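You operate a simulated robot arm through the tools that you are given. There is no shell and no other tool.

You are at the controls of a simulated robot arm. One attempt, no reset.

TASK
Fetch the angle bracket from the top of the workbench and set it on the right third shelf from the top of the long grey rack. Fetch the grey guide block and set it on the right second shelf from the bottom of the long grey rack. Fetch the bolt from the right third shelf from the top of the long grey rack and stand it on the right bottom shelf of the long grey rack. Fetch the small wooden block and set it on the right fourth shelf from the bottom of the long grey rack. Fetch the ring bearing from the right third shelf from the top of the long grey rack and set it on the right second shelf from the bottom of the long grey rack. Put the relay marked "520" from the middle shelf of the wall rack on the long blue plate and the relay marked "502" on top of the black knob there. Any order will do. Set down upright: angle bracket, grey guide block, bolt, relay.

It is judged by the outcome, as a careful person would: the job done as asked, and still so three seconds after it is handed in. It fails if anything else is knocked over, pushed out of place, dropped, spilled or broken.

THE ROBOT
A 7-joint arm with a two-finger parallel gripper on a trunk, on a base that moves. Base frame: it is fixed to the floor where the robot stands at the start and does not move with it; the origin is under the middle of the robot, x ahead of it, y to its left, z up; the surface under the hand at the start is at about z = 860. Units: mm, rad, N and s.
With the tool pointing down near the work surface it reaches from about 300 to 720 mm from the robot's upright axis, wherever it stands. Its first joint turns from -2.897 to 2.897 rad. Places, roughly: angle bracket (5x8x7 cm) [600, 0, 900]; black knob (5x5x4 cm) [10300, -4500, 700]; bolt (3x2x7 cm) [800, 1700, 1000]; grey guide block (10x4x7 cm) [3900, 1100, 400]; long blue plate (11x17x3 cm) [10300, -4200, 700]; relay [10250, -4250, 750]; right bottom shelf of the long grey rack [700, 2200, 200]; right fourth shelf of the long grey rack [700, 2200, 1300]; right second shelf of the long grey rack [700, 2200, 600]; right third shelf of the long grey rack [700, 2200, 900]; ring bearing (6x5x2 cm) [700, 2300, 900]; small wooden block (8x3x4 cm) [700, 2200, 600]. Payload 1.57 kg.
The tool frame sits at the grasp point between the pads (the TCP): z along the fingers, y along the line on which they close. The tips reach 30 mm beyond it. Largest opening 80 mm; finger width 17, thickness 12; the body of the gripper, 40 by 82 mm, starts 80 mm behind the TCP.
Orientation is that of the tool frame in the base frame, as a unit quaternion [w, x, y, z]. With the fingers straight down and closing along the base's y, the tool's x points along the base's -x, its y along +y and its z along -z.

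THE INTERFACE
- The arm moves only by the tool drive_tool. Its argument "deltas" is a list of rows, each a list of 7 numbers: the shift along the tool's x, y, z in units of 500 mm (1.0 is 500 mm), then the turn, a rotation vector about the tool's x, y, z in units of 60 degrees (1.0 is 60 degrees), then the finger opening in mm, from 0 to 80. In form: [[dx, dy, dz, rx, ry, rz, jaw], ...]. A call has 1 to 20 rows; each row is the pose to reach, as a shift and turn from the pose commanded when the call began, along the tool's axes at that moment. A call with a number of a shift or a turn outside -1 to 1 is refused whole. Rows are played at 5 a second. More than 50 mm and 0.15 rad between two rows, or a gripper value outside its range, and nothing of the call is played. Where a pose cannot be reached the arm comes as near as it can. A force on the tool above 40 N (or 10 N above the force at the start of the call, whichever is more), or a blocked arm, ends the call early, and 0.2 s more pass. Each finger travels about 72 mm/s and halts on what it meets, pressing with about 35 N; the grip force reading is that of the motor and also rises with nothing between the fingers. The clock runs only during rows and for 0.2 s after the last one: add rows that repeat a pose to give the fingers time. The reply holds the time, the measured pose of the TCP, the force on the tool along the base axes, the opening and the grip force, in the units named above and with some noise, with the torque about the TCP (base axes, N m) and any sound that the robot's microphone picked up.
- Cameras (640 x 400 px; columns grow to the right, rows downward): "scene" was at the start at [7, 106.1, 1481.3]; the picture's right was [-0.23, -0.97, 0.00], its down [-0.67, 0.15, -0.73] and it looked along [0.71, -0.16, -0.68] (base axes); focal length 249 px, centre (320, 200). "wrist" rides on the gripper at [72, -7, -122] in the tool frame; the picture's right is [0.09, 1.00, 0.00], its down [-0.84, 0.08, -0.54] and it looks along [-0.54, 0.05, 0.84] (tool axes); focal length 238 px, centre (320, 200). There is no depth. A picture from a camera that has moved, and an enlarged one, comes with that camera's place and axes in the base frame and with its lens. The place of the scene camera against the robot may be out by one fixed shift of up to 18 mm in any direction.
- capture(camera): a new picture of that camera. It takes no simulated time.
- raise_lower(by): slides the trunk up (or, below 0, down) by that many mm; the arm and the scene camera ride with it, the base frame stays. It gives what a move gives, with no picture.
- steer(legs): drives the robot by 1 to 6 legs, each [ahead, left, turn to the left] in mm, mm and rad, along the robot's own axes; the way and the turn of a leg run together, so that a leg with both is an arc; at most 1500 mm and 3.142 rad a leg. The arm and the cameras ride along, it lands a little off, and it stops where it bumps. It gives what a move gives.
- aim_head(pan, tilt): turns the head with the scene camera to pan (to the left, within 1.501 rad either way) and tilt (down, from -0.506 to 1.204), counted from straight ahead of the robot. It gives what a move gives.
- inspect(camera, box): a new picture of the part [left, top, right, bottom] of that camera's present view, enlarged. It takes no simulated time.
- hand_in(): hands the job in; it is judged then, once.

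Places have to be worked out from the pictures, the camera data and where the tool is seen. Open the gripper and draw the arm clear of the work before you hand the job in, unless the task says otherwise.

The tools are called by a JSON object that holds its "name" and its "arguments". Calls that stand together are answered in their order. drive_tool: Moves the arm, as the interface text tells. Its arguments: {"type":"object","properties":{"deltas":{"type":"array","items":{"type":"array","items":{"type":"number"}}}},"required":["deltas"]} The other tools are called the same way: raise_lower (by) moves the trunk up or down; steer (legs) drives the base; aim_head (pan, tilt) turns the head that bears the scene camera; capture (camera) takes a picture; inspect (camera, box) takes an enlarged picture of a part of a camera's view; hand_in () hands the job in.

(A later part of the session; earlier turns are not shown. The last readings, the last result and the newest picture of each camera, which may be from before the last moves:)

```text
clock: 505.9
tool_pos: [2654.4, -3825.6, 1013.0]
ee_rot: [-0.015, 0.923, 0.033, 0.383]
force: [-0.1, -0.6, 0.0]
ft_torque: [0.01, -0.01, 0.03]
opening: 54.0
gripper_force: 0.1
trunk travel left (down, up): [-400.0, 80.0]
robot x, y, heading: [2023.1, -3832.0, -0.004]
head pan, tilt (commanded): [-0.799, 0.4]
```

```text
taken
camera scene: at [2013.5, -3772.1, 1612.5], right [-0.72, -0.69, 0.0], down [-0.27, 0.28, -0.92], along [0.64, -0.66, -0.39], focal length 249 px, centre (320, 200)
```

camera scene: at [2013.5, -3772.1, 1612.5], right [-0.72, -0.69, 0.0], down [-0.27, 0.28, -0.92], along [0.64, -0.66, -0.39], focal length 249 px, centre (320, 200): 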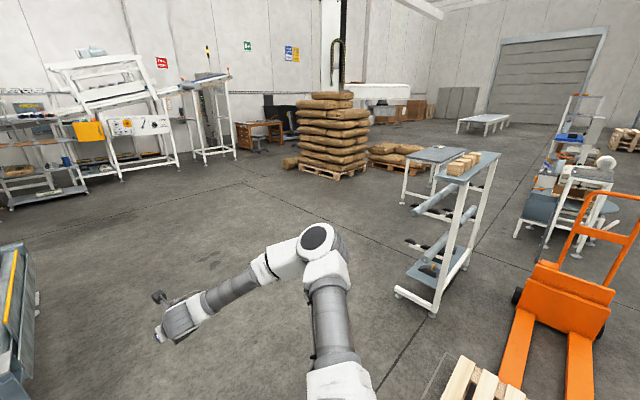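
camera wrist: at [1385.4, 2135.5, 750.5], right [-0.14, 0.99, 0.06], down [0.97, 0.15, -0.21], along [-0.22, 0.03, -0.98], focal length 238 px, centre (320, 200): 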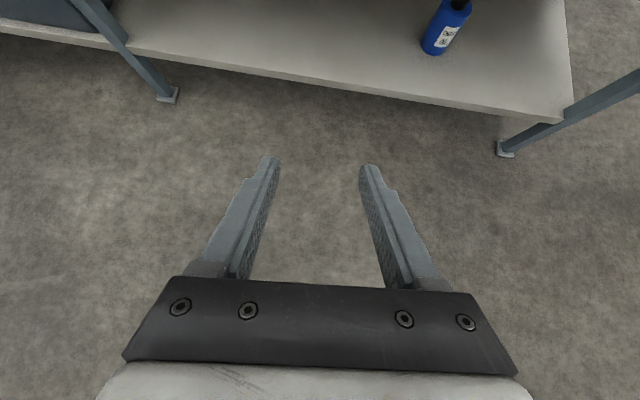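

The far wall shows a shelving rack near the inclined conveyor. I zoom in on the expected spot.

{"name": "aim_head", "arguments": {"pan": 0.0, "tilt": 0.15}}

{"name": "inspect", "arguments": {"camera": "scene", "box": [270, 130, 430, 240]}}

```text
clock: 507.0
tool_pos: [2654.8, -3826.3, 1012.5]
ee_rot: [-0.015, 0.923, 0.033, 0.383]
force: [-0.1, 0.2, -0.3]
ft_torque: [0.0, -0.02, 0.0]
opening: 54.1
gripper_force: 0.0
trunk travel left (down, up): [-400.0, 80.0]
robot x, y, heading: [2022.0, -3829.7, -0.01]
head pan, tilt (commanded): [0.0, 0.15]
```

```text
3.64 times, centred on (350, 185) of scene
camera zoom: at [2041.9, -3705.9, 1635.7], right [-0.01, -1.0, 0.0], down [-0.15, 0.0, -0.99], along [0.99, -0.01, -0.15], focal length 905 px, centre (211, 254)
```

zoom: 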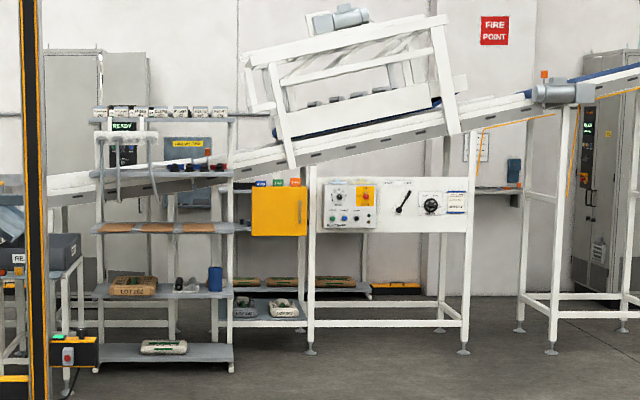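

The wall rack lies behind the inclined conveyor. I drive to about (6400, -4600) for a closer look.

{"name": "steer", "arguments": {"legs": [[1450, -260, 0], [1450, -260, 0], [1450, -260, 0]]}}

{"name": "capture", "arguments": {"camera": "scene"}}

{"name": "aim_head", "arguments": {"pan": 0.9, "tilt": 0.15}}

{"name": "capture", "arguments": {"camera": "scene"}}

{"name": "aim_head", "arguments": {"pan": -0.9, "tilt": 0.15}}

{"name": "capture", "arguments": {"camera": "scene"}}

```text
clock: 534.9
tool_pos: [6977.8, -4627.1, 1013.8]
ee_rot: [-0.016, 0.923, 0.034, 0.382]
force: [0.0, -0.6, -0.1]
ft_torque: [0.01, -0.01, -0.05]
opening: 54.1
gripper_force: 0.0
trunk travel left (down, up): [-400.0, 80.0]
robot x, y, heading: [6341.5, -4636.0, -0.005]
head pan, tilt (commanded): [0.0, 0.15]
```

```text
taken
camera scene: at [6363.8, -4509.5, 1635.8], right [0.0, -1.0, 0.0], down [-0.15, 0.0, -0.99], along [0.99, 0.0, -0.15], focal length 249 px, centre (320, 200)
```

scene: 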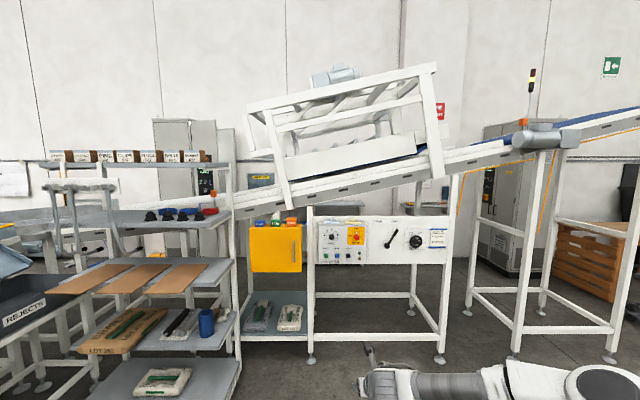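

```text
clock: 536.1
tool_pos: [6976.1, -4626.7, 1013.3]
ee_rot: [-0.015, 0.923, 0.033, 0.382]
force: [0.2, 0.1, -0.4]
ft_torque: [-0.02, 0.04, -0.01]
opening: 54.2
gripper_force: 0.0
trunk travel left (down, up): [-400.0, 80.0]
robot x, y, heading: [6343.7, -4631.4, -0.001]
head pan, tilt (commanded): [0.901, 0.15]
```

```text
taken
camera scene: at [6328.8, -4436.9, 1635.8], right [0.78, -0.62, 0.0], down [-0.09, -0.12, -0.99], along [0.62, 0.77, -0.15], focal length 249 px, centre (320, 200)
```

scene: 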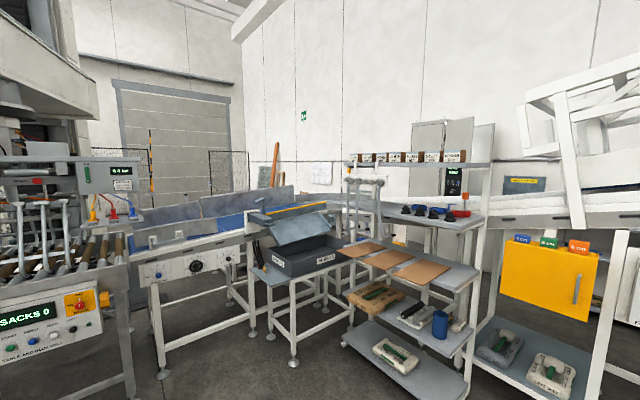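

```text
clock: 537.9
tool_pos: [6976.1, -4627.0, 1013.3]
ee_rot: [-0.015, 0.923, 0.034, 0.382]
force: [0.1, 0.5, 0.7]
ft_torque: [-0.05, -0.02, -0.03]
opening: 54.4
gripper_force: 0.0
trunk travel left (down, up): [-400.0, 80.0]
robot x, y, heading: [6343.3, -4634.1, -0.001]
head pan, tilt (commanded): [-0.901, 0.15]
```

```text
taken
camera scene: at [6328.6, -4582.1, 1635.8], right [-0.78, -0.62, 0.0], down [-0.09, 0.12, -0.99], along [0.61, -0.78, -0.15], focal length 249 px, centre (320, 200)
```

scene: 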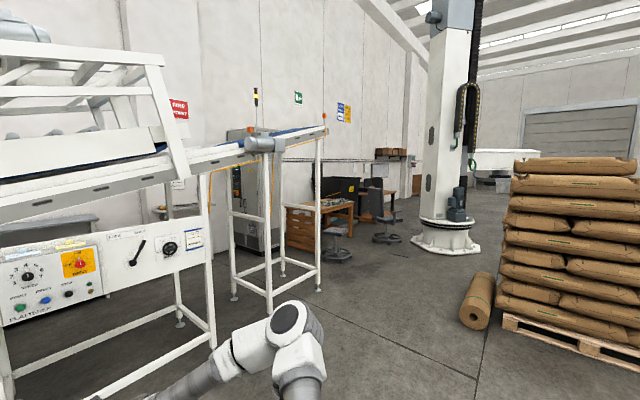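

The wall rack is behind the inclined conveyor; a passage exists between the conveyor's right end (y≈-6930) and a desk (y≈-7800). I drive toward it and look again.

{"name": "steer", "arguments": {"legs": [[1040, -1040, 0], [0, -900, 0], [300, -780, 0]]}}

{"name": "aim_head", "arguments": {"pan": 0.0, "tilt": 0.4}}

{"name": "capture", "arguments": {"camera": "scene"}}

```text
clock: 555.7
tool_pos: [8165.5, -6902.0, 1013.5]
ee_rot: [-0.031, 0.924, 0.052, 0.377]
force: [-15.1, 5.3, 10.6]
ft_torque: [-0.27, -0.07, -0.32]
opening: 47.6
gripper_force: 0.0
trunk travel left (down, up): [-400.0, 80.0]
robot x, y, heading: [7543.4, -6939.1, 0.022]
head pan, tilt (commanded): [-0.901, 0.15]
stopped in leg 3: the force on the tool passed its limit at 55 N (the readings are from after the stop); the commanded pose is now the measured one
```

```text
clock: 556.9
tool_pos: [8165.8, -6904.5, 1012.4]
ee_rot: [-0.031, 0.924, 0.051, 0.378]
force: [-22.0, 7.8, 12.1]
ft_torque: [-0.18, 0.04, -0.32]
opening: 43.8
gripper_force: 0.1
trunk travel left (down, up): [-400.0, 80.0]
robot x, y, heading: [7542.1, -6936.3, 0.016]
head pan, tilt (commanded): [0.0, 0.4]
```

```text
taken
camera scene: at [7556.9, -6812.5, 1612.5], right [0.02, -1.0, 0.0], down [-0.39, -0.01, -0.92], along [0.92, 0.02, -0.39], focal length 249 px, centre (320, 200)
```

scene: 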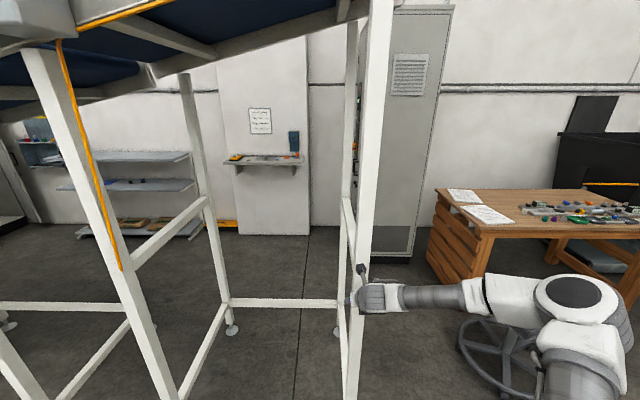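

The hand touched the conveyor's leg frame; I back straight off at once.

{"name": "steer", "arguments": {"legs": [[-350, 0, 0]]}}

{"name": "capture", "arguments": {"camera": "scene"}}

{"name": "inspect", "arguments": {"camera": "scene", "box": [80, 100, 320, 260]}}

```text
clock: 559.8
tool_pos: [7816.7, -6911.9, 1010.8]
ee_rot: [-0.031, 0.924, 0.051, 0.377]
force: [0.4, -0.1, 0.3]
ft_torque: [0.01, 0.0, 0.02]
opening: 54.2
gripper_force: 0.1
trunk travel left (down, up): [-400.0, 80.0]
robot x, y, heading: [7193.7, -6946.0, 0.02]
head pan, tilt (commanded): [0.0, 0.4]
```

```text
taken
camera scene: at [7209.2, -6819.2, 1612.5], right [0.02, -1.0, 0.0], down [-0.39, -0.01, -0.92], along [0.92, 0.01, -0.39], focal length 249 px, centre (320, 200)
```

scene: 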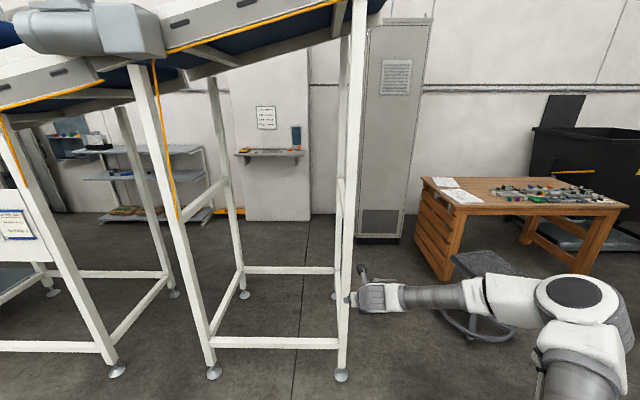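

```text
2.50 times, centred on (200, 180) of scene
camera zoom: at [7209.2, -6819.2, 1612.5], right [0.02, -1.0, 0.0], down [-0.39, -0.01, -0.92], along [0.92, 0.01, -0.39], focal length 622 px, centre (620, 250)
```

zoom: 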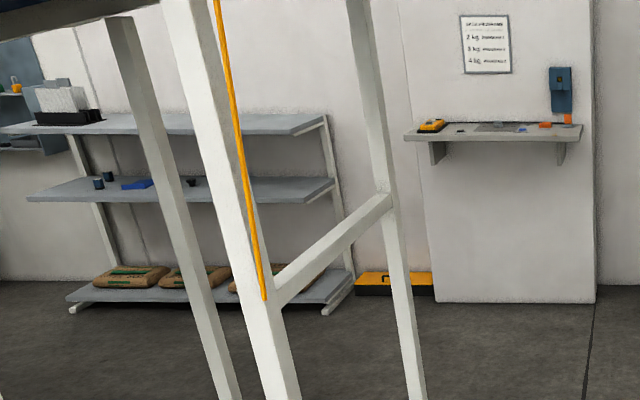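

I can see the wall rack's middle shelf now (relays, blue plate, knob). I fold the arm in and go through the passage between the conveyor end and the desk.

{"name": "drive_tool", "arguments": {"deltas": [[-0.066, 0, -0.066, 0, 0, 0, 54], [-0.132, 0, -0.132, 0, 0, 0, 54], [-0.198, 0, -0.198, 0, 0, 0, 54]]}}

{"name": "steer", "arguments": {"legs": [[0, -425, -0.02], [800, 0, 0]]}}

{"name": "aim_head", "arguments": {"pan": 0.0, "tilt": 0.7}}

{"name": "capture", "arguments": {"camera": "scene"}}

```text
clock: 560.6
tool_pos: [7679.0, -6928.8, 1013.6]
ee_rot: [-0.03, 0.924, 0.049, 0.377]
force: [-0.3, -0.7, 0.2]
ft_torque: [-0.03, 0.01, 0.0]
opening: 53.9
gripper_force: 0.1
trunk travel left (down, up): [-400.0, 80.0]
robot x, y, heading: [7195.1, -6945.0, 0.017]
head pan, tilt (commanded): [0.0, 0.4]
```

```text
clock: 569.5
tool_pos: [8482.4, -7363.5, 1013.8]
ee_rot: [-0.027, 0.925, 0.042, 0.377]
force: [0.6, -0.8, -0.5]
ft_torque: [0.02, 0.0, -0.01]
opening: 54.0
gripper_force: 0.1
trunk travel left (down, up): [-400.0, 80.0]
robot x, y, heading: [7995.5, -7369.4, -0.002]
head pan, tilt (commanded): [0.0, 0.4]
```

```text
clock: 570.3
tool_pos: [8481.7, -7364.8, 1012.6]
ee_rot: [-0.027, 0.925, 0.042, 0.377]
force: [-0.3, -0.7, 0.6]
ft_torque: [0.0, -0.01, 0.0]
opening: 53.7
gripper_force: 0.1
trunk travel left (down, up): [-400.0, 80.0]
robot x, y, heading: [7997.5, -7372.3, -0.005]
head pan, tilt (commanded): [0.0, 0.7]
```

```text
taken
camera scene: at [8008.4, -7245.7, 1585.7], right [0.0, -1.0, 0.0], down [-0.64, 0.0, -0.77], along [0.77, 0.0, -0.64], focal length 249 px, centre (320, 200)
```

scene: 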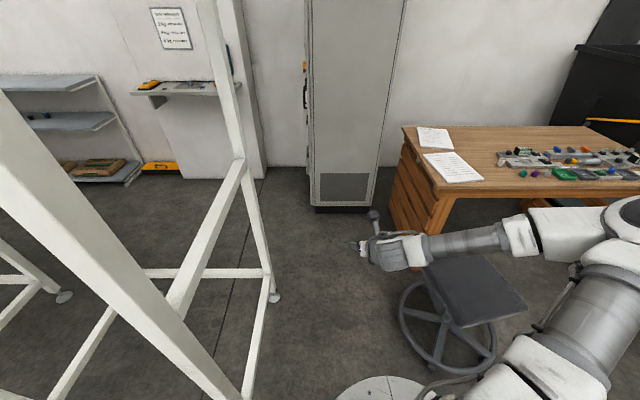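

The gap between conveyor leg and stool is ~750 mm; I centre at y≈-7345 and go through to x≈9150.

{"name": "steer", "arguments": {"legs": [[0, 27, 0.004], [580, 0, 0], [570, 0, 0]]}}

{"name": "capture", "arguments": {"camera": "scene"}}

```text
clock: 578.9
tool_pos: [9636.9, -7327.8, 1013.0]
ee_rot: [-0.029, 0.925, 0.046, 0.377]
force: [-0.8, 0.1, -0.1]
ft_torque: [-0.03, 0.0, -0.02]
opening: 53.9
gripper_force: 0.0
trunk travel left (down, up): [-400.0, 80.0]
robot x, y, heading: [9147.6, -7337.5, 0.006]
head pan, tilt (commanded): [0.0, 0.7]
```

```text
taken
camera scene: at [9160.2, -7212.2, 1585.6], right [0.01, -1.0, 0.0], down [-0.64, 0.0, -0.76], along [0.76, 0.0, -0.64], focal length 249 px, centre (320, 200)
```

scene: 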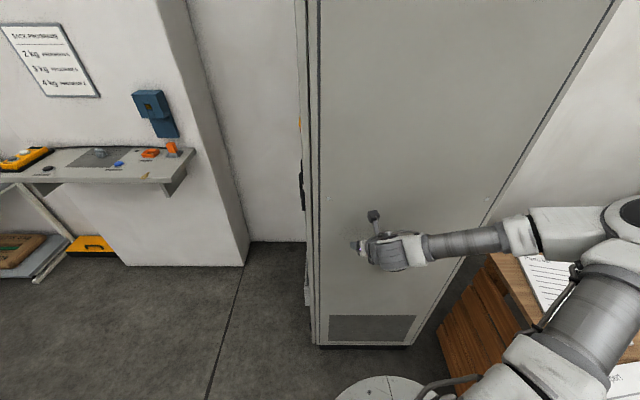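

Through. I turn left to face along the wall (+y).

{"name": "steer", "arguments": {"legs": [[0, 0, 1.565]]}}

{"name": "aim_head", "arguments": {"pan": -0.3, "tilt": 0.4}}

{"name": "capture", "arguments": {"camera": "scene"}}

```text
clock: 584.4
tool_pos: [9146.3, -6851.0, 1013.6]
ee_rot: [-0.285, 0.627, 0.682, 0.248]
force: [-0.6, 1.0, -0.4]
ft_torque: [0.01, -0.02, 0.0]
opening: 54.0
gripper_force: 0.2
trunk travel left (down, up): [-400.0, 80.0]
robot x, y, heading: [9145.6, -7334.9, 1.561]
head pan, tilt (commanded): [0.0, 0.7]
```

```text
clock: 585.2
tool_pos: [9147.3, -6850.6, 1013.1]
ee_rot: [-0.285, 0.627, 0.682, 0.248]
force: [0.6, -0.1, 0.5]
ft_torque: [0.04, -0.02, 0.0]
opening: 54.2
gripper_force: 0.0
trunk travel left (down, up): [-400.0, 80.0]
robot x, y, heading: [9150.8, -7337.2, 1.562]
head pan, tilt (commanded): [-0.3, 0.4]
```

```text
taken
camera scene: at [9043.5, -7342.7, 1612.4], right [0.95, -0.3, 0.0], down [-0.12, -0.37, -0.92], along [0.28, 0.88, -0.39], focal length 249 px, centre (320, 200)
```

scene: 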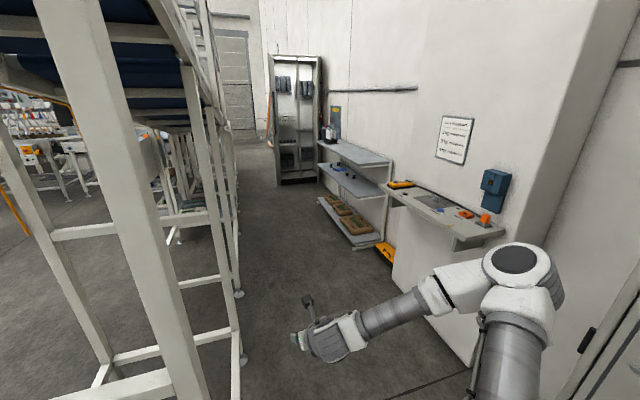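

The corridor behind the conveyor is clear; I shift to x≈9325 and drive along it toward the wall rack.

{"name": "steer", "arguments": {"legs": [[0, -175, 0], [1450, 0, 0], [1250, 0, 0]]}}

{"name": "aim_head", "arguments": {"pan": -1.0, "tilt": 0.6}}

{"name": "capture", "arguments": {"camera": "scene"}}

```text
clock: 604.3
tool_pos: [9358.3, -4162.2, 1012.4]
ee_rot: [-0.285, 0.626, 0.682, 0.248]
force: [-0.3, 0.4, -0.4]
ft_torque: [0.0, 0.04, 0.0]
opening: 54.0
gripper_force: 0.0
trunk travel left (down, up): [-400.0, 80.0]
robot x, y, heading: [9362.0, -4650.3, 1.563]
head pan, tilt (commanded): [-0.3, 0.4]
```

```text
clock: 605.4
tool_pos: [9357.9, -4162.6, 1012.9]
ee_rot: [-0.285, 0.626, 0.682, 0.249]
force: [0.8, -0.2, 0.2]
ft_torque: [-0.04, 0.0, 0.01]
opening: 54.1
gripper_force: 0.1
trunk travel left (down, up): [-400.0, 80.0]
robot x, y, heading: [9360.4, -4653.2, 1.559]
head pan, tilt (commanded): [-1.0, 0.6]
```

```text
taken
camera scene: at [9301.8, -4695.8, 1594.3], right [0.53, -0.85, 0.0], down [-0.48, -0.3, -0.83], along [0.7, 0.44, -0.56], focal length 249 px, centre (320, 200)
```

scene: 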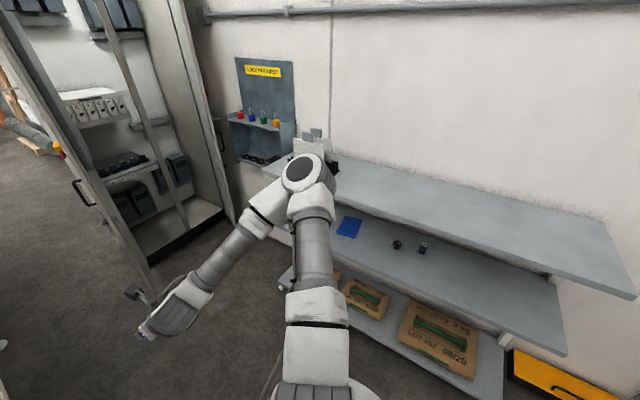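

I turn right to face the wall rack.

{"name": "steer", "arguments": {"legs": [[0, 0, -1.56]]}}

{"name": "aim_head", "arguments": {"pan": 0.0, "tilt": 0.7}}

{"name": "capture", "arguments": {"camera": "scene"}}

```text
clock: 610.9
tool_pos: [9847.4, -4639.7, 1014.8]
ee_rot: [-0.028, 0.925, 0.046, 0.377]
force: [0.2, -0.7, -0.1]
ft_torque: [0.01, 0.02, -0.02]
opening: 54.3
gripper_force: 0.2
trunk travel left (down, up): [-400.0, 80.0]
robot x, y, heading: [9360.0, -4649.4, 0.008]
head pan, tilt (commanded): [-1.0, 0.6]
```

```text
clock: 612.1
tool_pos: [9846.9, -4638.5, 1012.6]
ee_rot: [-0.029, 0.925, 0.046, 0.377]
force: [0.8, -0.5, -0.2]
ft_torque: [-0.02, -0.02, 0.01]
opening: 53.9
gripper_force: 0.0
trunk travel left (down, up): [-400.0, 80.0]
robot x, y, heading: [9365.2, -4648.0, 0.005]
head pan, tilt (commanded): [0.0, 0.7]
```

```text
taken
camera scene: at [9371.7, -4524.2, 1585.7], right [0.01, -1.0, 0.0], down [-0.64, 0.0, -0.77], along [0.77, 0.0, -0.64], focal length 249 px, centre (320, 200)
```

scene: 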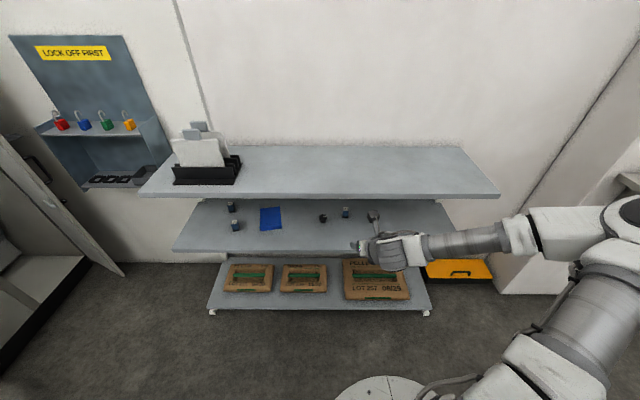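

I zoom on the middle shelf.

{"name": "inspect", "arguments": {"camera": "scene", "box": [210, 190, 380, 250]}}

{"name": "inspect", "arguments": {"camera": "scene", "box": [216, 194, 296, 236]}}

{"name": "inspect", "arguments": {"camera": "scene", "box": [306, 194, 386, 236]}}

```text
3.76 times, centred on (295, 220) of scene
camera zoom: at [9371.7, -4524.2, 1585.7], right [0.01, -1.0, 0.0], down [-0.64, 0.0, -0.77], along [0.77, 0.0, -0.64], focal length 937 px, centre (414, 125)
```

zoom: 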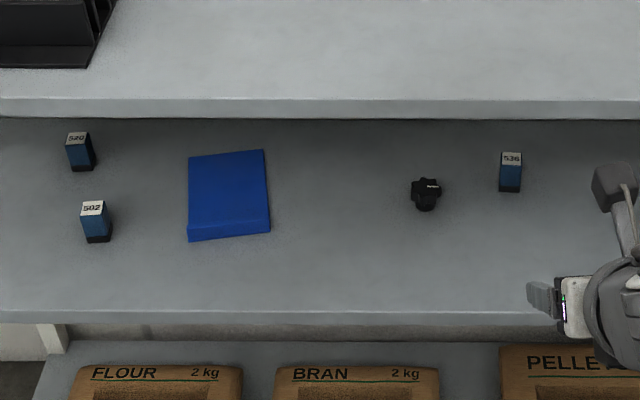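

```text
8.00 times, centred on (256, 215) of scene
camera zoom: at [9371.7, -4524.2, 1585.7], right [0.01, -1.0, 0.0], down [-0.64, 0.0, -0.77], along [0.77, 0.0, -0.64], focal length 1991 px, centre (832, 80)
```

zoom: 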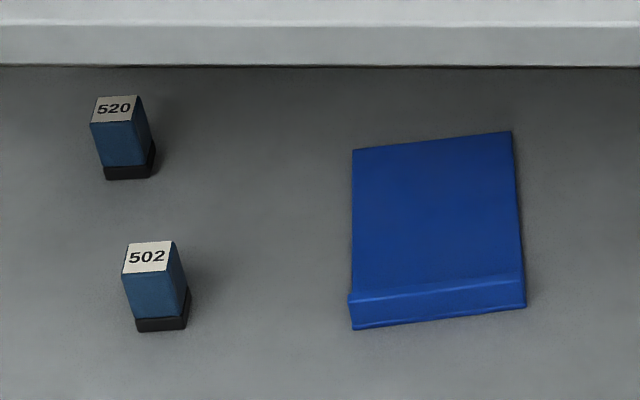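

```text
8.00 times, centred on (346, 215) of scene
camera zoom: at [9371.7, -4524.2, 1585.7], right [0.01, -1.0, 0.0], down [-0.64, 0.0, -0.77], along [0.77, 0.0, -0.64], focal length 1991 px, centre (112, 80)
```

zoom: 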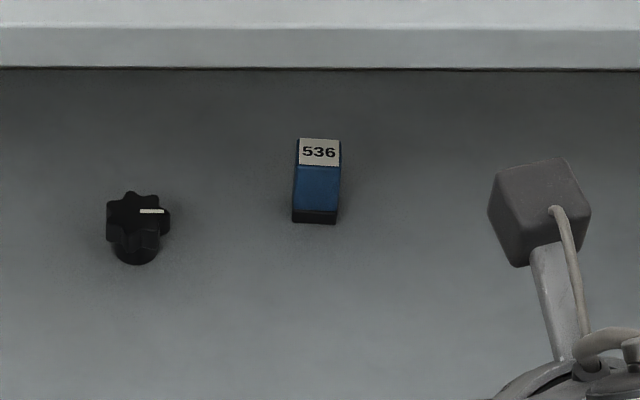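

Found: "520" at ≈(10336,-4047), "502" at ≈(10202,-4105), blue plate ≈(10251,-4264), knob ≈(10252,-4524); "536" is not wanted. I'll take 502 first (it stands in front). I lower the trunk and move over.

{"name": "raise_lower", "arguments": {"by": -400}}

{"name": "steer", "arguments": {"legs": [[0, 530, 0]]}}

{"name": "drive_tool", "arguments": {"deltas": [[0.08, 0, 0.0, 0, 0.0625, 0, 60], [0.16, 0, 0.0, 0, 0.125, 0, 60], [0.24, 0, 0.0, 0, 0.1875, 0, 60], [0.32, 0, 0.0, 0, 0.25, 0, 60], [0.38, 0, 0.04, 0, 0.25, 0, 60]]}}

{"name": "capture", "arguments": {"camera": "wrist"}}

```text
clock: 616.0
tool_pos: [9847.3, -4639.1, 612.3]
ee_rot: [-0.029, 0.925, 0.046, 0.377]
force: [1.0, -0.2, 0.9]
ft_torque: [0.03, 0.0, -0.01]
opening: 54.2
gripper_force: 0.0
trunk travel left (down, up): [0.0, 480.0]
robot x, y, heading: [9361.4, -4650.2, 0.008]
head pan, tilt (commanded): [0.0, 0.7]
```

```text
clock: 620.4
tool_pos: [9846.0, -4114.3, 612.6]
ee_rot: [-0.027, 0.924, 0.042, 0.378]
force: [-0.1, -0.4, -0.1]
ft_torque: [0.0, 0.03, -0.02]
opening: 54.1
gripper_force: 0.1
trunk travel left (down, up): [0.0, 480.0]
robot x, y, heading: [9360.8, -4121.8, -0.001]
head pan, tilt (commanded): [0.0, 0.7]
```

```text
clock: 621.6
tool_pos: [9994.9, -4101.3, 731.7]
ee_rot: [-0.033, 0.868, 0.039, 0.494]
force: [-0.8, -0.1, -0.1]
ft_torque: [-0.02, -0.02, 0.0]
opening: 59.8
gripper_force: 0.1
trunk travel left (down, up): [0.0, 480.0]
robot x, y, heading: [9357.4, -4118.1, 0.003]
head pan, tilt (commanded): [0.0, 0.7]
```

```text
taken
camera wrist: at [9926.8, -4105.2, 855.7], right [0.15, -0.99, 0.06], down [-0.88, -0.16, -0.45], along [0.45, 0.01, -0.89], focal length 238 px, centre (320, 200)
```

wrist: 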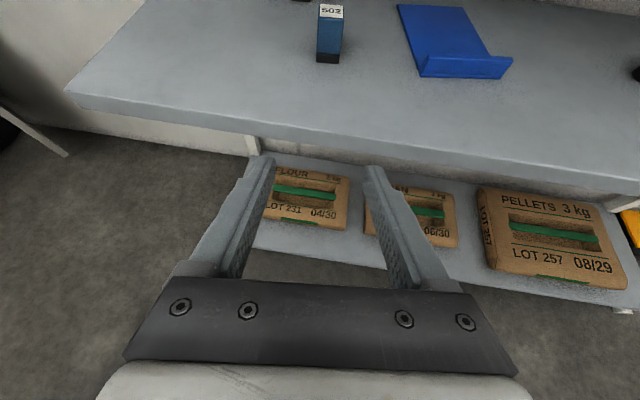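

I zoom on relay 502 and the plate to get orientation.

{"name": "inspect", "arguments": {"camera": "wrist", "box": [290, 0, 370, 75]}}

{"name": "inspect", "arguments": {"camera": "wrist", "box": [380, 0, 540, 100]}}

```text
5.33 times, centred on (330, 38) of wrist
camera zoom: at [9926.8, -4105.2, 855.7], right [0.15, -0.99, 0.06], down [-0.88, -0.16, -0.45], along [0.45, 0.01, -0.89], focal length 1271 px, centre (267, 1067)
```

zoom: 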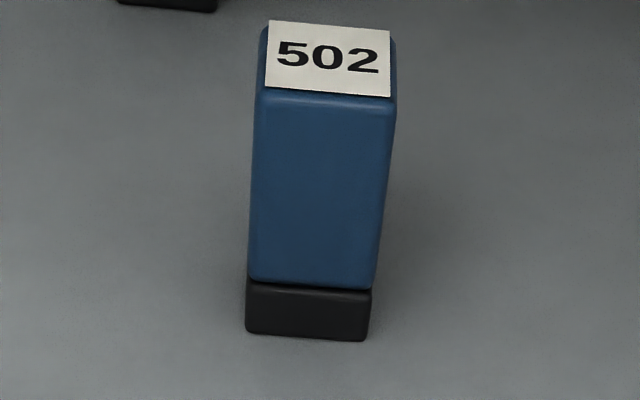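

```text
4.00 times, centred on (460, 50) of wrist
camera zoom: at [9926.8, -4105.2, 855.7], right [0.15, -0.99, 0.06], down [-0.88, -0.16, -0.45], along [0.45, 0.01, -0.89], focal length 953 px, centre (-240, 800)
```

zoom: 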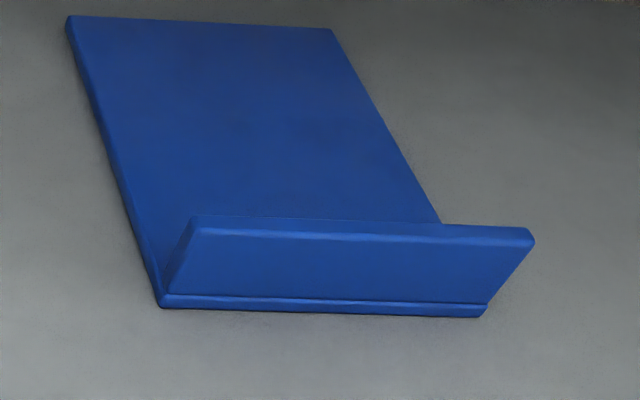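

Relay 502: front face at x≈10161, centre y≈-4087, ~23 mm wide, yaw ≈8°. I drive 70 mm closer and move to a pre-grasp in front of it.

{"name": "steer", "arguments": {"legs": [[70, 0, 0]]}}

{"name": "drive_tool", "arguments": {"deltas": [[0.01, -0.014, 0.03, 0.0115, 0, -0.0067, 60], [0.02, -0.028, 0.06, 0.023, 0, -0.0135, 60], [0.035, -0.028, 0.09, 0.023, 0, -0.0135, 60], [0.035, -0.028, 0.09, 0.023, 0, -0.0135, 60]]}}

{"name": "capture", "arguments": {"camera": "wrist"}}

{"name": "inspect", "arguments": {"camera": "wrist", "box": [270, 60, 398, 140]}}

```text
clock: 622.7
tool_pos: [10064.1, -4101.9, 731.3]
ee_rot: [-0.033, 0.868, 0.039, 0.494]
force: [-0.7, 0.5, 0.4]
ft_torque: [0.0, 0.03, 0.01]
opening: 59.9
gripper_force: 0.1
trunk travel left (down, up): [0.0, 480.0]
robot x, y, heading: [9430.8, -4119.9, -0.004]
head pan, tilt (commanded): [0.0, 0.7]
```

```text
clock: 623.7
tool_pos: [10109.5, -4082.3, 723.9]
ee_rot: [-0.041, 0.867, 0.052, 0.494]
force: [0.9, -0.6, -0.1]
ft_torque: [0.02, 0.0, 0.02]
opening: 60.3
gripper_force: 0.1
trunk travel left (down, up): [0.0, 480.0]
robot x, y, heading: [9430.7, -4121.4, -0.002]
head pan, tilt (commanded): [0.0, 0.7]
```

```text
taken
camera wrist: at [10041.3, -4088.8, 847.4], right [0.18, -0.98, 0.06], down [-0.88, -0.18, -0.45], along [0.45, 0.03, -0.89], focal length 238 px, centre (320, 200)
```

wrist: 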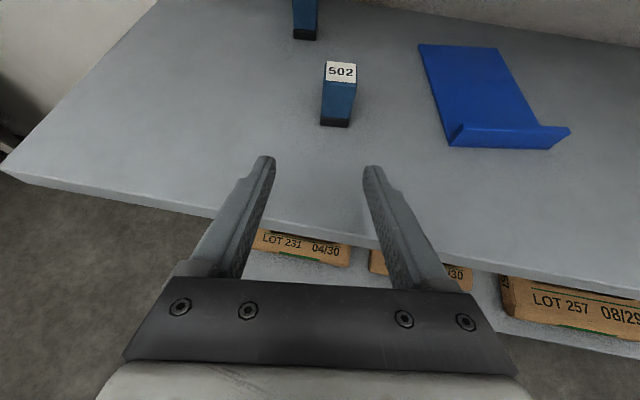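

```text
5.00 times, centred on (334, 100) of wrist
camera zoom: at [10041.3, -4088.8, 847.4], right [0.18, -0.98, 0.06], down [-0.88, -0.18, -0.45], along [0.45, 0.03, -0.89], focal length 1192 px, centre (250, 700)
```

zoom: 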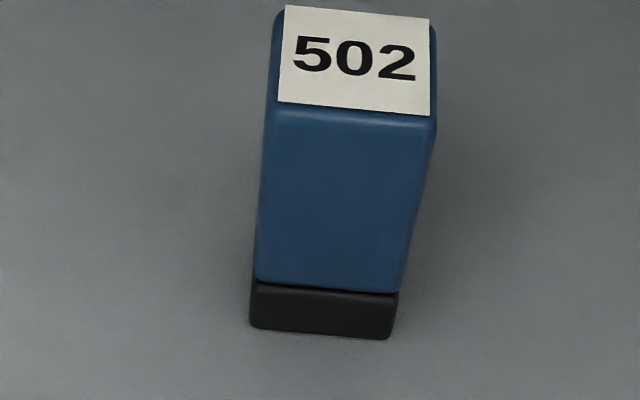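

Two views place the shelf at z≈0.657; relay 502 is 30×30×50 mm with its centre at ≈(10241,-4080). I lower and slide forward around it.

{"name": "drive_tool", "arguments": {"deltas": [[-0.033, 0.001, 0.02, 0, 0, 0, 60], [-0.0663, 0.0015, 0.0392, 0, 0, 0, 60], [-0.022, 0.0107, 0.114, 0, 0, 0, 60], [0.0226, 0.0198, 0.189, 0, 0, 0, 60], [0.067, 0.029, 0.264, 0, 0, 0, 60], [0.067, 0.029, 0.264, 0, 0, 0, 60]]}}

{"name": "capture", "arguments": {"camera": "wrist"}}

```text
clock: 625.1
tool_pos: [10240.0, -4078.2, 685.0]
ee_rot: [-0.041, 0.867, 0.052, 0.494]
force: [0.2, -1.0, 0.0]
ft_torque: [0.0, -0.01, -0.01]
opening: 59.9
gripper_force: 0.1
trunk travel left (down, up): [0.0, 480.0]
robot x, y, heading: [9426.7, -4122.5, -0.003]
head pan, tilt (commanded): [0.0, 0.7]
```

```text
taken
camera wrist: at [10171.1, -4084.6, 808.8], right [0.18, -0.98, 0.06], down [-0.88, -0.18, -0.45], along [0.45, 0.03, -0.89], focal length 238 px, centre (320, 200)
```

wrist: 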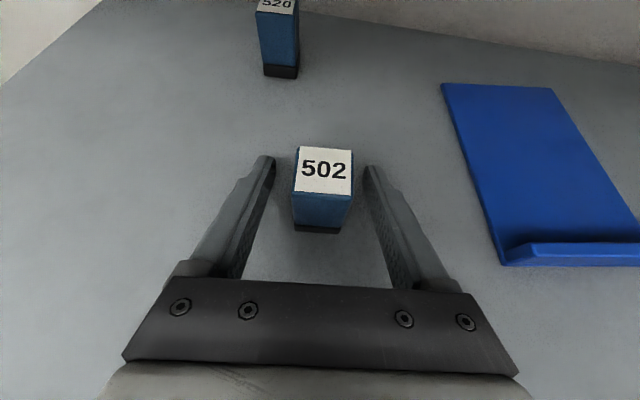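

Centred. I close on 502 and lift slightly.

{"name": "drive_tool", "arguments": {"deltas": [[0, 0, 0, 0, 0, 0, 46], [0, 0, 0, 0, 0, 0, 34], [0, 0, 0, 0, 0, 0, 24], [0, 0, 0, 0, 0, 0, 16], [0, 0, 0, 0, 0, 0, 16], [0.026, 0, -0.015, 0, 0, 0, 16], [0.0866, 0, -0.05, 0, 0, 0, 16]]}}

{"name": "capture", "arguments": {"camera": "wrist"}}

```text
clock: 626.7
tool_pos: [10238.2, -4078.3, 734.3]
ee_rot: [-0.04, 0.867, 0.052, 0.494]
force: [-0.7, 0.0, 0.0]
ft_torque: [0.01, 0.02, -0.02]
opening: 29.3
gripper_force: 34.9
trunk travel left (down, up): [0.0, 480.0]
robot x, y, heading: [9429.0, -4122.1, 0.002]
head pan, tilt (commanded): [0.0, 0.7]
```

```text
taken
camera wrist: at [10170.4, -4085.2, 857.8], right [0.18, -0.98, 0.06], down [-0.88, -0.18, -0.45], along [0.45, 0.03, -0.89], focal length 238 px, centre (320, 200)
```

wrist: 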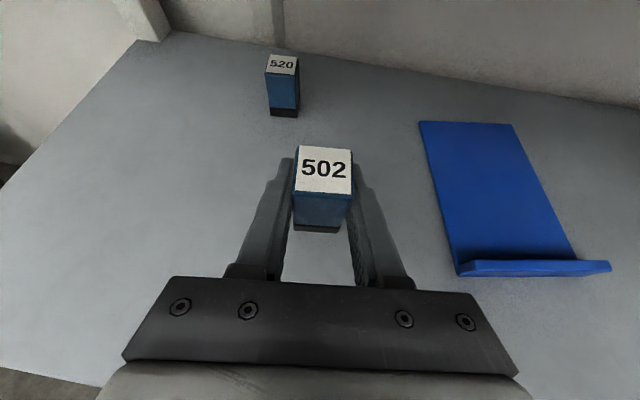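

Relay 502 is held. I back out 200 mm and strafe right toward the knob.

{"name": "steer", "arguments": {"legs": [[-200, 0, 0], [0, -445, 0]]}}

{"name": "capture", "arguments": {"camera": "wrist"}}

{"name": "inspect", "arguments": {"camera": "wrist", "box": [260, 0, 420, 100]}}

```text
clock: 632.1
tool_pos: [10039.7, -4522.9, 733.2]
ee_rot: [-0.04, 0.867, 0.051, 0.494]
force: [0.1, -0.9, -0.2]
ft_torque: [0.03, 0.02, 0.0]
opening: 29.2
gripper_force: 35.2
trunk travel left (down, up): [0.0, 480.0]
robot x, y, heading: [9232.7, -4562.7, 0.002]
head pan, tilt (commanded): [0.0, 0.7]
```

```text
taken
camera wrist: at [9970.9, -4529.0, 857.8], right [0.17, -0.98, 0.06], down [-0.88, -0.18, -0.45], along [0.45, 0.03, -0.89], focal length 238 px, centre (320, 200)
```

wrist: 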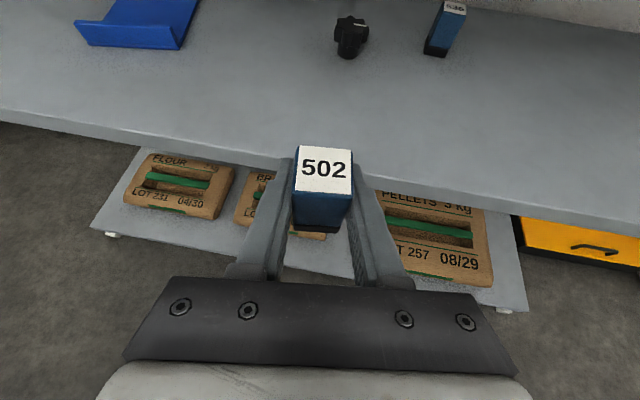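

```text
4.00 times, centred on (340, 50) of wrist
camera zoom: at [9970.9, -4529.0, 857.8], right [0.17, -0.98, 0.06], down [-0.88, -0.18, -0.45], along [0.45, 0.03, -0.89], focal length 953 px, centre (240, 800)
```

zoom: 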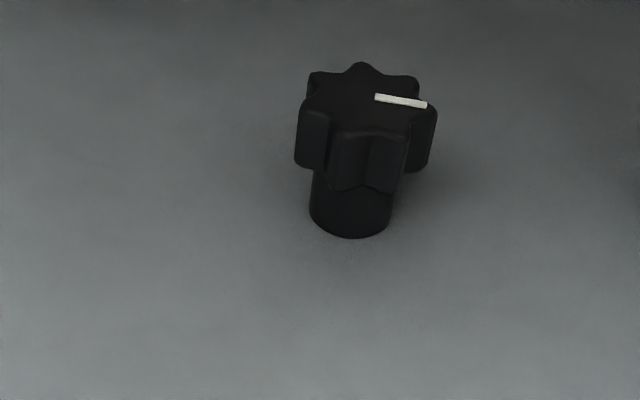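

The knob stands with a flat star top at z≈0.694, centre ≈(10295,-4520.5). I raise 9 mm and drive 248 mm forward to bring the relay over it.

{"name": "drive_tool", "arguments": {"deltas": [[0.0156, -0.004, -0.009, 0, 0, 0, 16], [0.0156, -0.004, -0.009, 0, 0, 0, 16]]}}

{"name": "steer", "arguments": {"legs": [[248, 0, 0]]}}

{"name": "capture", "arguments": {"camera": "wrist"}}

{"name": "inspect", "arguments": {"camera": "wrist", "box": [240, 120, 400, 260]}}

```text
clock: 632.7
tool_pos: [10039.6, -4521.6, 743.3]
ee_rot: [-0.04, 0.867, 0.051, 0.494]
force: [-0.1, -0.3, -0.2]
ft_torque: [-0.02, 0.01, -0.01]
opening: 29.0
gripper_force: 35.1
trunk travel left (down, up): [0.0, 480.0]
robot x, y, heading: [9227.7, -4564.6, 0.002]
head pan, tilt (commanded): [0.0, 0.7]
```

```text
clock: 634.9
tool_pos: [10284.1, -4521.6, 744.0]
ee_rot: [-0.04, 0.867, 0.051, 0.494]
force: [0.4, 0.0, -1.1]
ft_torque: [0.01, 0.0, 0.02]
opening: 29.4
gripper_force: 35.1
trunk travel left (down, up): [0.0, 480.0]
robot x, y, heading: [9471.6, -4561.7, 0.005]
head pan, tilt (commanded): [0.0, 0.7]
```

```text
taken
camera wrist: at [10215.8, -4526.9, 867.4], right [0.18, -0.98, 0.06], down [-0.88, -0.18, -0.45], along [0.45, 0.03, -0.89], focal length 238 px, centre (320, 200)
```

wrist: 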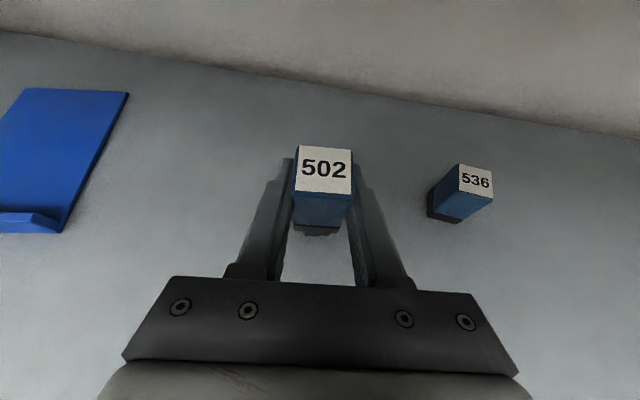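

```text
2.86 times, centred on (320, 190) of wrist
camera zoom: at [10215.8, -4526.9, 867.4], right [0.18, -0.98, 0.06], down [-0.88, -0.18, -0.45], along [0.45, 0.03, -0.89], focal length 681 px, centre (320, 229)
```

zoom: 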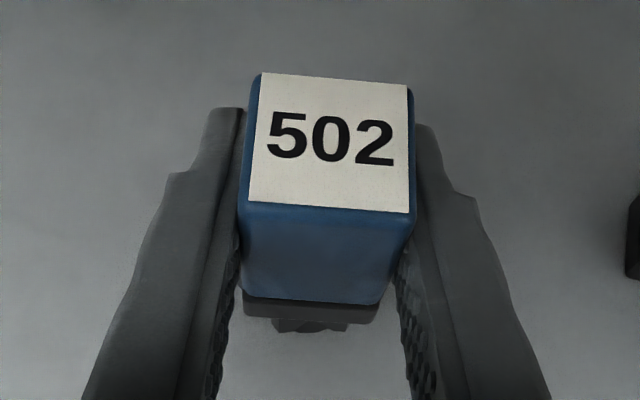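

The knob is just below; I move 10 mm forward and lower 18 mm.

{"name": "drive_tool", "arguments": {"deltas": [[0.0106, 0.0005, 0.018, 0, 0, 0, 16], [-0.005, 0.0009, 0.0272, 0, 0, 0, 16], [-0.0204, 0.0012, 0.0363, 0, 0, 0, 16], [-0.0204, 0.0012, 0.0363, 0, 0, 0, 16]]}}

{"name": "capture", "arguments": {"camera": "wrist"}}

{"name": "inspect", "arguments": {"camera": "scene", "box": [260, 160, 420, 260]}}

```text
clock: 635.9
tool_pos: [10295.7, -4519.9, 724.4]
ee_rot: [-0.041, 0.867, 0.052, 0.494]
force: [0.2, 0.8, -0.9]
ft_torque: [-0.01, 0.01, 0.01]
opening: 29.2
gripper_force: 35.0
trunk travel left (down, up): [0.0, 480.0]
robot x, y, heading: [9475.7, -4567.3, -0.002]
head pan, tilt (commanded): [0.0, 0.7]
```

```text
taken
camera wrist: at [10226.8, -4525.9, 848.6], right [0.18, -0.98, 0.06], down [-0.88, -0.18, -0.45], along [0.45, 0.03, -0.89], focal length 238 px, centre (320, 200)
```

wrist: 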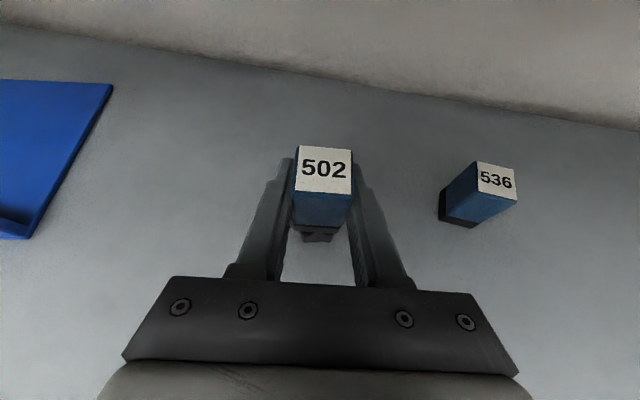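

```text
4.00 times, centred on (340, 210) of scene
camera zoom: at [9485.3, -4439.5, 1185.7], right [0.0, -1.0, 0.0], down [-0.64, 0.0, -0.76], along [0.76, 0.0, -0.64], focal length 995 px, centre (240, 160)
```

zoom: 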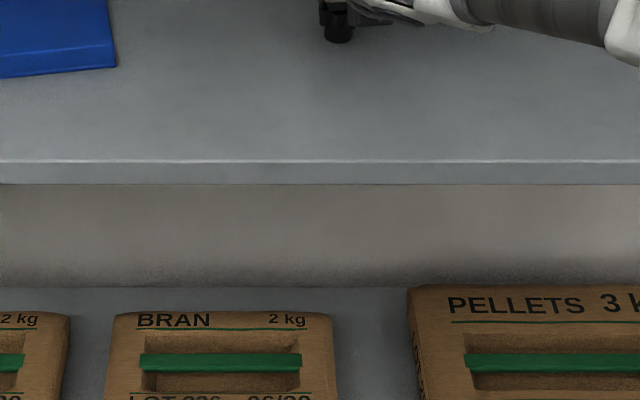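

I zoom to verify the relay is centred over the knob.

{"name": "inspect", "arguments": {"camera": "wrist", "box": [270, 190, 370, 260]}}

{"name": "inspect", "arguments": {"camera": "scene", "box": [290, 130, 400, 200]}}

```text
5.71 times, centred on (320, 225) of wrist
camera zoom: at [10226.8, -4525.9, 848.6], right [0.18, -0.98, 0.06], down [-0.88, -0.18, -0.45], along [0.45, 0.03, -0.89], focal length 1362 px, centre (320, 57)
```

zoom: 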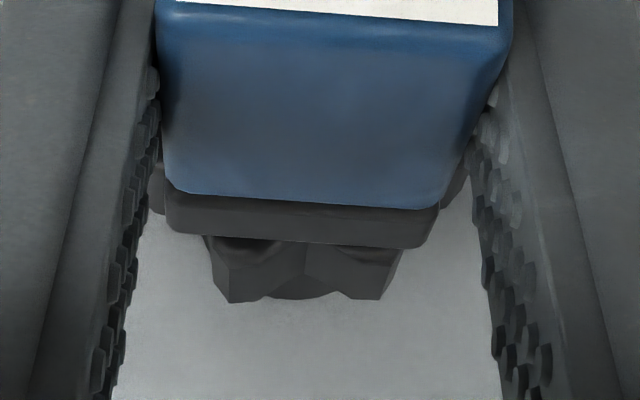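

```text
5.71 times, centred on (345, 165) of scene
camera zoom: at [9485.3, -4439.5, 1185.7], right [0.0, -1.0, 0.0], down [-0.64, 0.0, -0.76], along [0.76, 0.0, -0.64], focal length 1422 px, centre (177, 400)
```

zoom: 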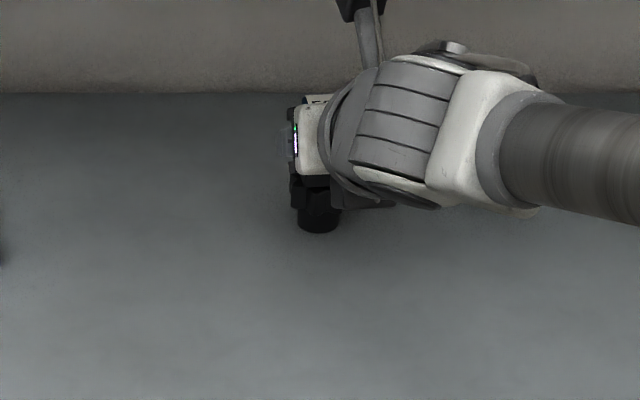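

Well aligned (within ~2–3 mm). I shift 2 mm forward and creep down to contact.

{"name": "drive_tool", "arguments": {"deltas": [[0.002, 0, 0.0035, 0, 0, 0, 16], [-0.0014, 0, 0.0055, 0, 0, 0, 16], [-0.0014, 0, 0.0055, 0, 0, 0, 16]]}}

{"name": "drive_tool", "arguments": {"deltas": [[-0.0026, 0, 0.0015, 0, 0, 0, 16], [-0.0026, 0, 0.0015, 0, 0, 0, 16]]}}

```text
clock: 636.7
tool_pos: [10298.0, -4519.0, 721.9]
ee_rot: [-0.041, 0.867, 0.052, 0.494]
force: [0.8, 0.5, -0.4]
ft_torque: [-0.01, 0.02, 0.0]
opening: 29.7
gripper_force: 35.2
trunk travel left (down, up): [0.0, 480.0]
robot x, y, heading: [9470.8, -4565.4, 0.0]
head pan, tilt (commanded): [0.0, 0.7]
```

```text
clock: 637.3
tool_pos: [10295.9, -4519.8, 721.8]
ee_rot: [-0.041, 0.867, 0.052, 0.494]
force: [0.1, 0.1, 0.2]
ft_torque: [0.02, 0.02, 0.02]
opening: 29.4
gripper_force: 35.2
trunk travel left (down, up): [0.0, 480.0]
robot x, y, heading: [9474.8, -4564.7, 0.002]
head pan, tilt (commanded): [0.0, 0.7]
```

Not clearly touching yet; another 1.5 mm.

{"name": "drive_tool", "arguments": {"deltas": [[-0.0026, 0, 0.0015, 0, 0, 0, 16], [-0.0026, 0, 0.0015, 0, 0, 0, 16]]}}

{"name": "drive_tool", "arguments": {"deltas": [[-0.0017, 0, 0.001, 0, 0, 0, 16], [-0.0017, 0, 0.001, 0, 0, 0, 16]]}}

```text
clock: 637.9
tool_pos: [10295.7, -4520.1, 721.6]
ee_rot: [-0.04, 0.866, 0.052, 0.495]
force: [-0.7, -0.1, 3.5]
ft_torque: [-0.1, 0.04, -0.05]
opening: 29.2
gripper_force: 34.9
trunk travel left (down, up): [0.0, 480.0]
robot x, y, heading: [9472.7, -4564.0, 0.002]
head pan, tilt (commanded): [0.0, 0.7]
```

```text
clock: 638.5
tool_pos: [10297.7, -4518.1, 720.3]
ee_rot: [-0.041, 0.867, 0.052, 0.495]
force: [-0.4, -0.6, 9.3]
ft_torque: [-0.14, -0.07, -0.04]
opening: 29.2
gripper_force: 34.9
trunk travel left (down, up): [0.0, 480.0]
robot x, y, heading: [9473.0, -4565.4, -0.003]
head pan, tilt (commanded): [0.0, 0.7]
```

Contact (9 N). I ease off half a millimetre and release slowly.

{"name": "drive_tool", "arguments": {"deltas": [[0.0009, 0, -0.0005, 0, 0, 0, 16], [0.0009, 0, -0.0005, 0, 0, 0, 31], [0.0009, 0, -0.0005, 0, 0, 0, 36], [0.0009, 0, -0.0005, 0, 0, 0, 46], [0.0009, 0, -0.0005, 0, 0, 0, 58], [0.0009, 0, -0.0005, 0, 0, 0, 58]]}}

{"name": "capture", "arguments": {"camera": "wrist"}}

{"name": "inspect", "arguments": {"camera": "wrist", "box": [250, 130, 390, 270]}}

```text
clock: 639.9
tool_pos: [10297.8, -4518.9, 719.6]
ee_rot: [-0.04, 0.867, 0.052, 0.494]
force: [-0.2, -0.5, -0.1]
ft_torque: [-0.01, 0.0, 0.03]
opening: 57.9
gripper_force: 0.2
trunk travel left (down, up): [0.0, 480.0]
robot x, y, heading: [9473.9, -4564.9, -0.001]
head pan, tilt (commanded): [0.0, 0.7]
```

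```text
taken
camera wrist: at [10228.7, -4525.2, 844.1], right [0.18, -0.98, 0.06], down [-0.88, -0.18, -0.45], along [0.45, 0.03, -0.89], focal length 238 px, centre (320, 200)
```

wrist: 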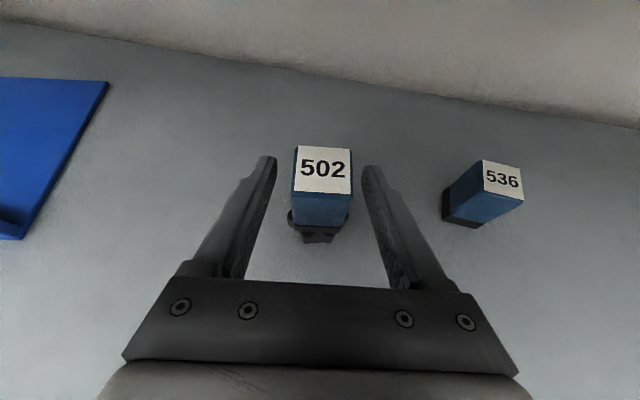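

```text
2.86 times, centred on (320, 200) of wrist
camera zoom: at [10228.7, -4525.2, 844.1], right [0.18, -0.98, 0.06], down [-0.88, -0.18, -0.45], along [0.45, 0.03, -0.89], focal length 681 px, centre (320, 200)
```

zoom: 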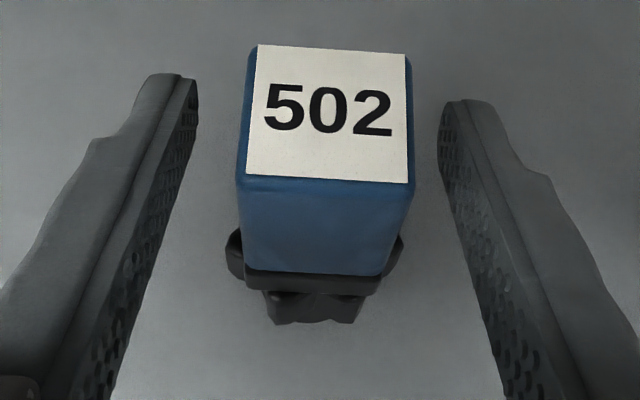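

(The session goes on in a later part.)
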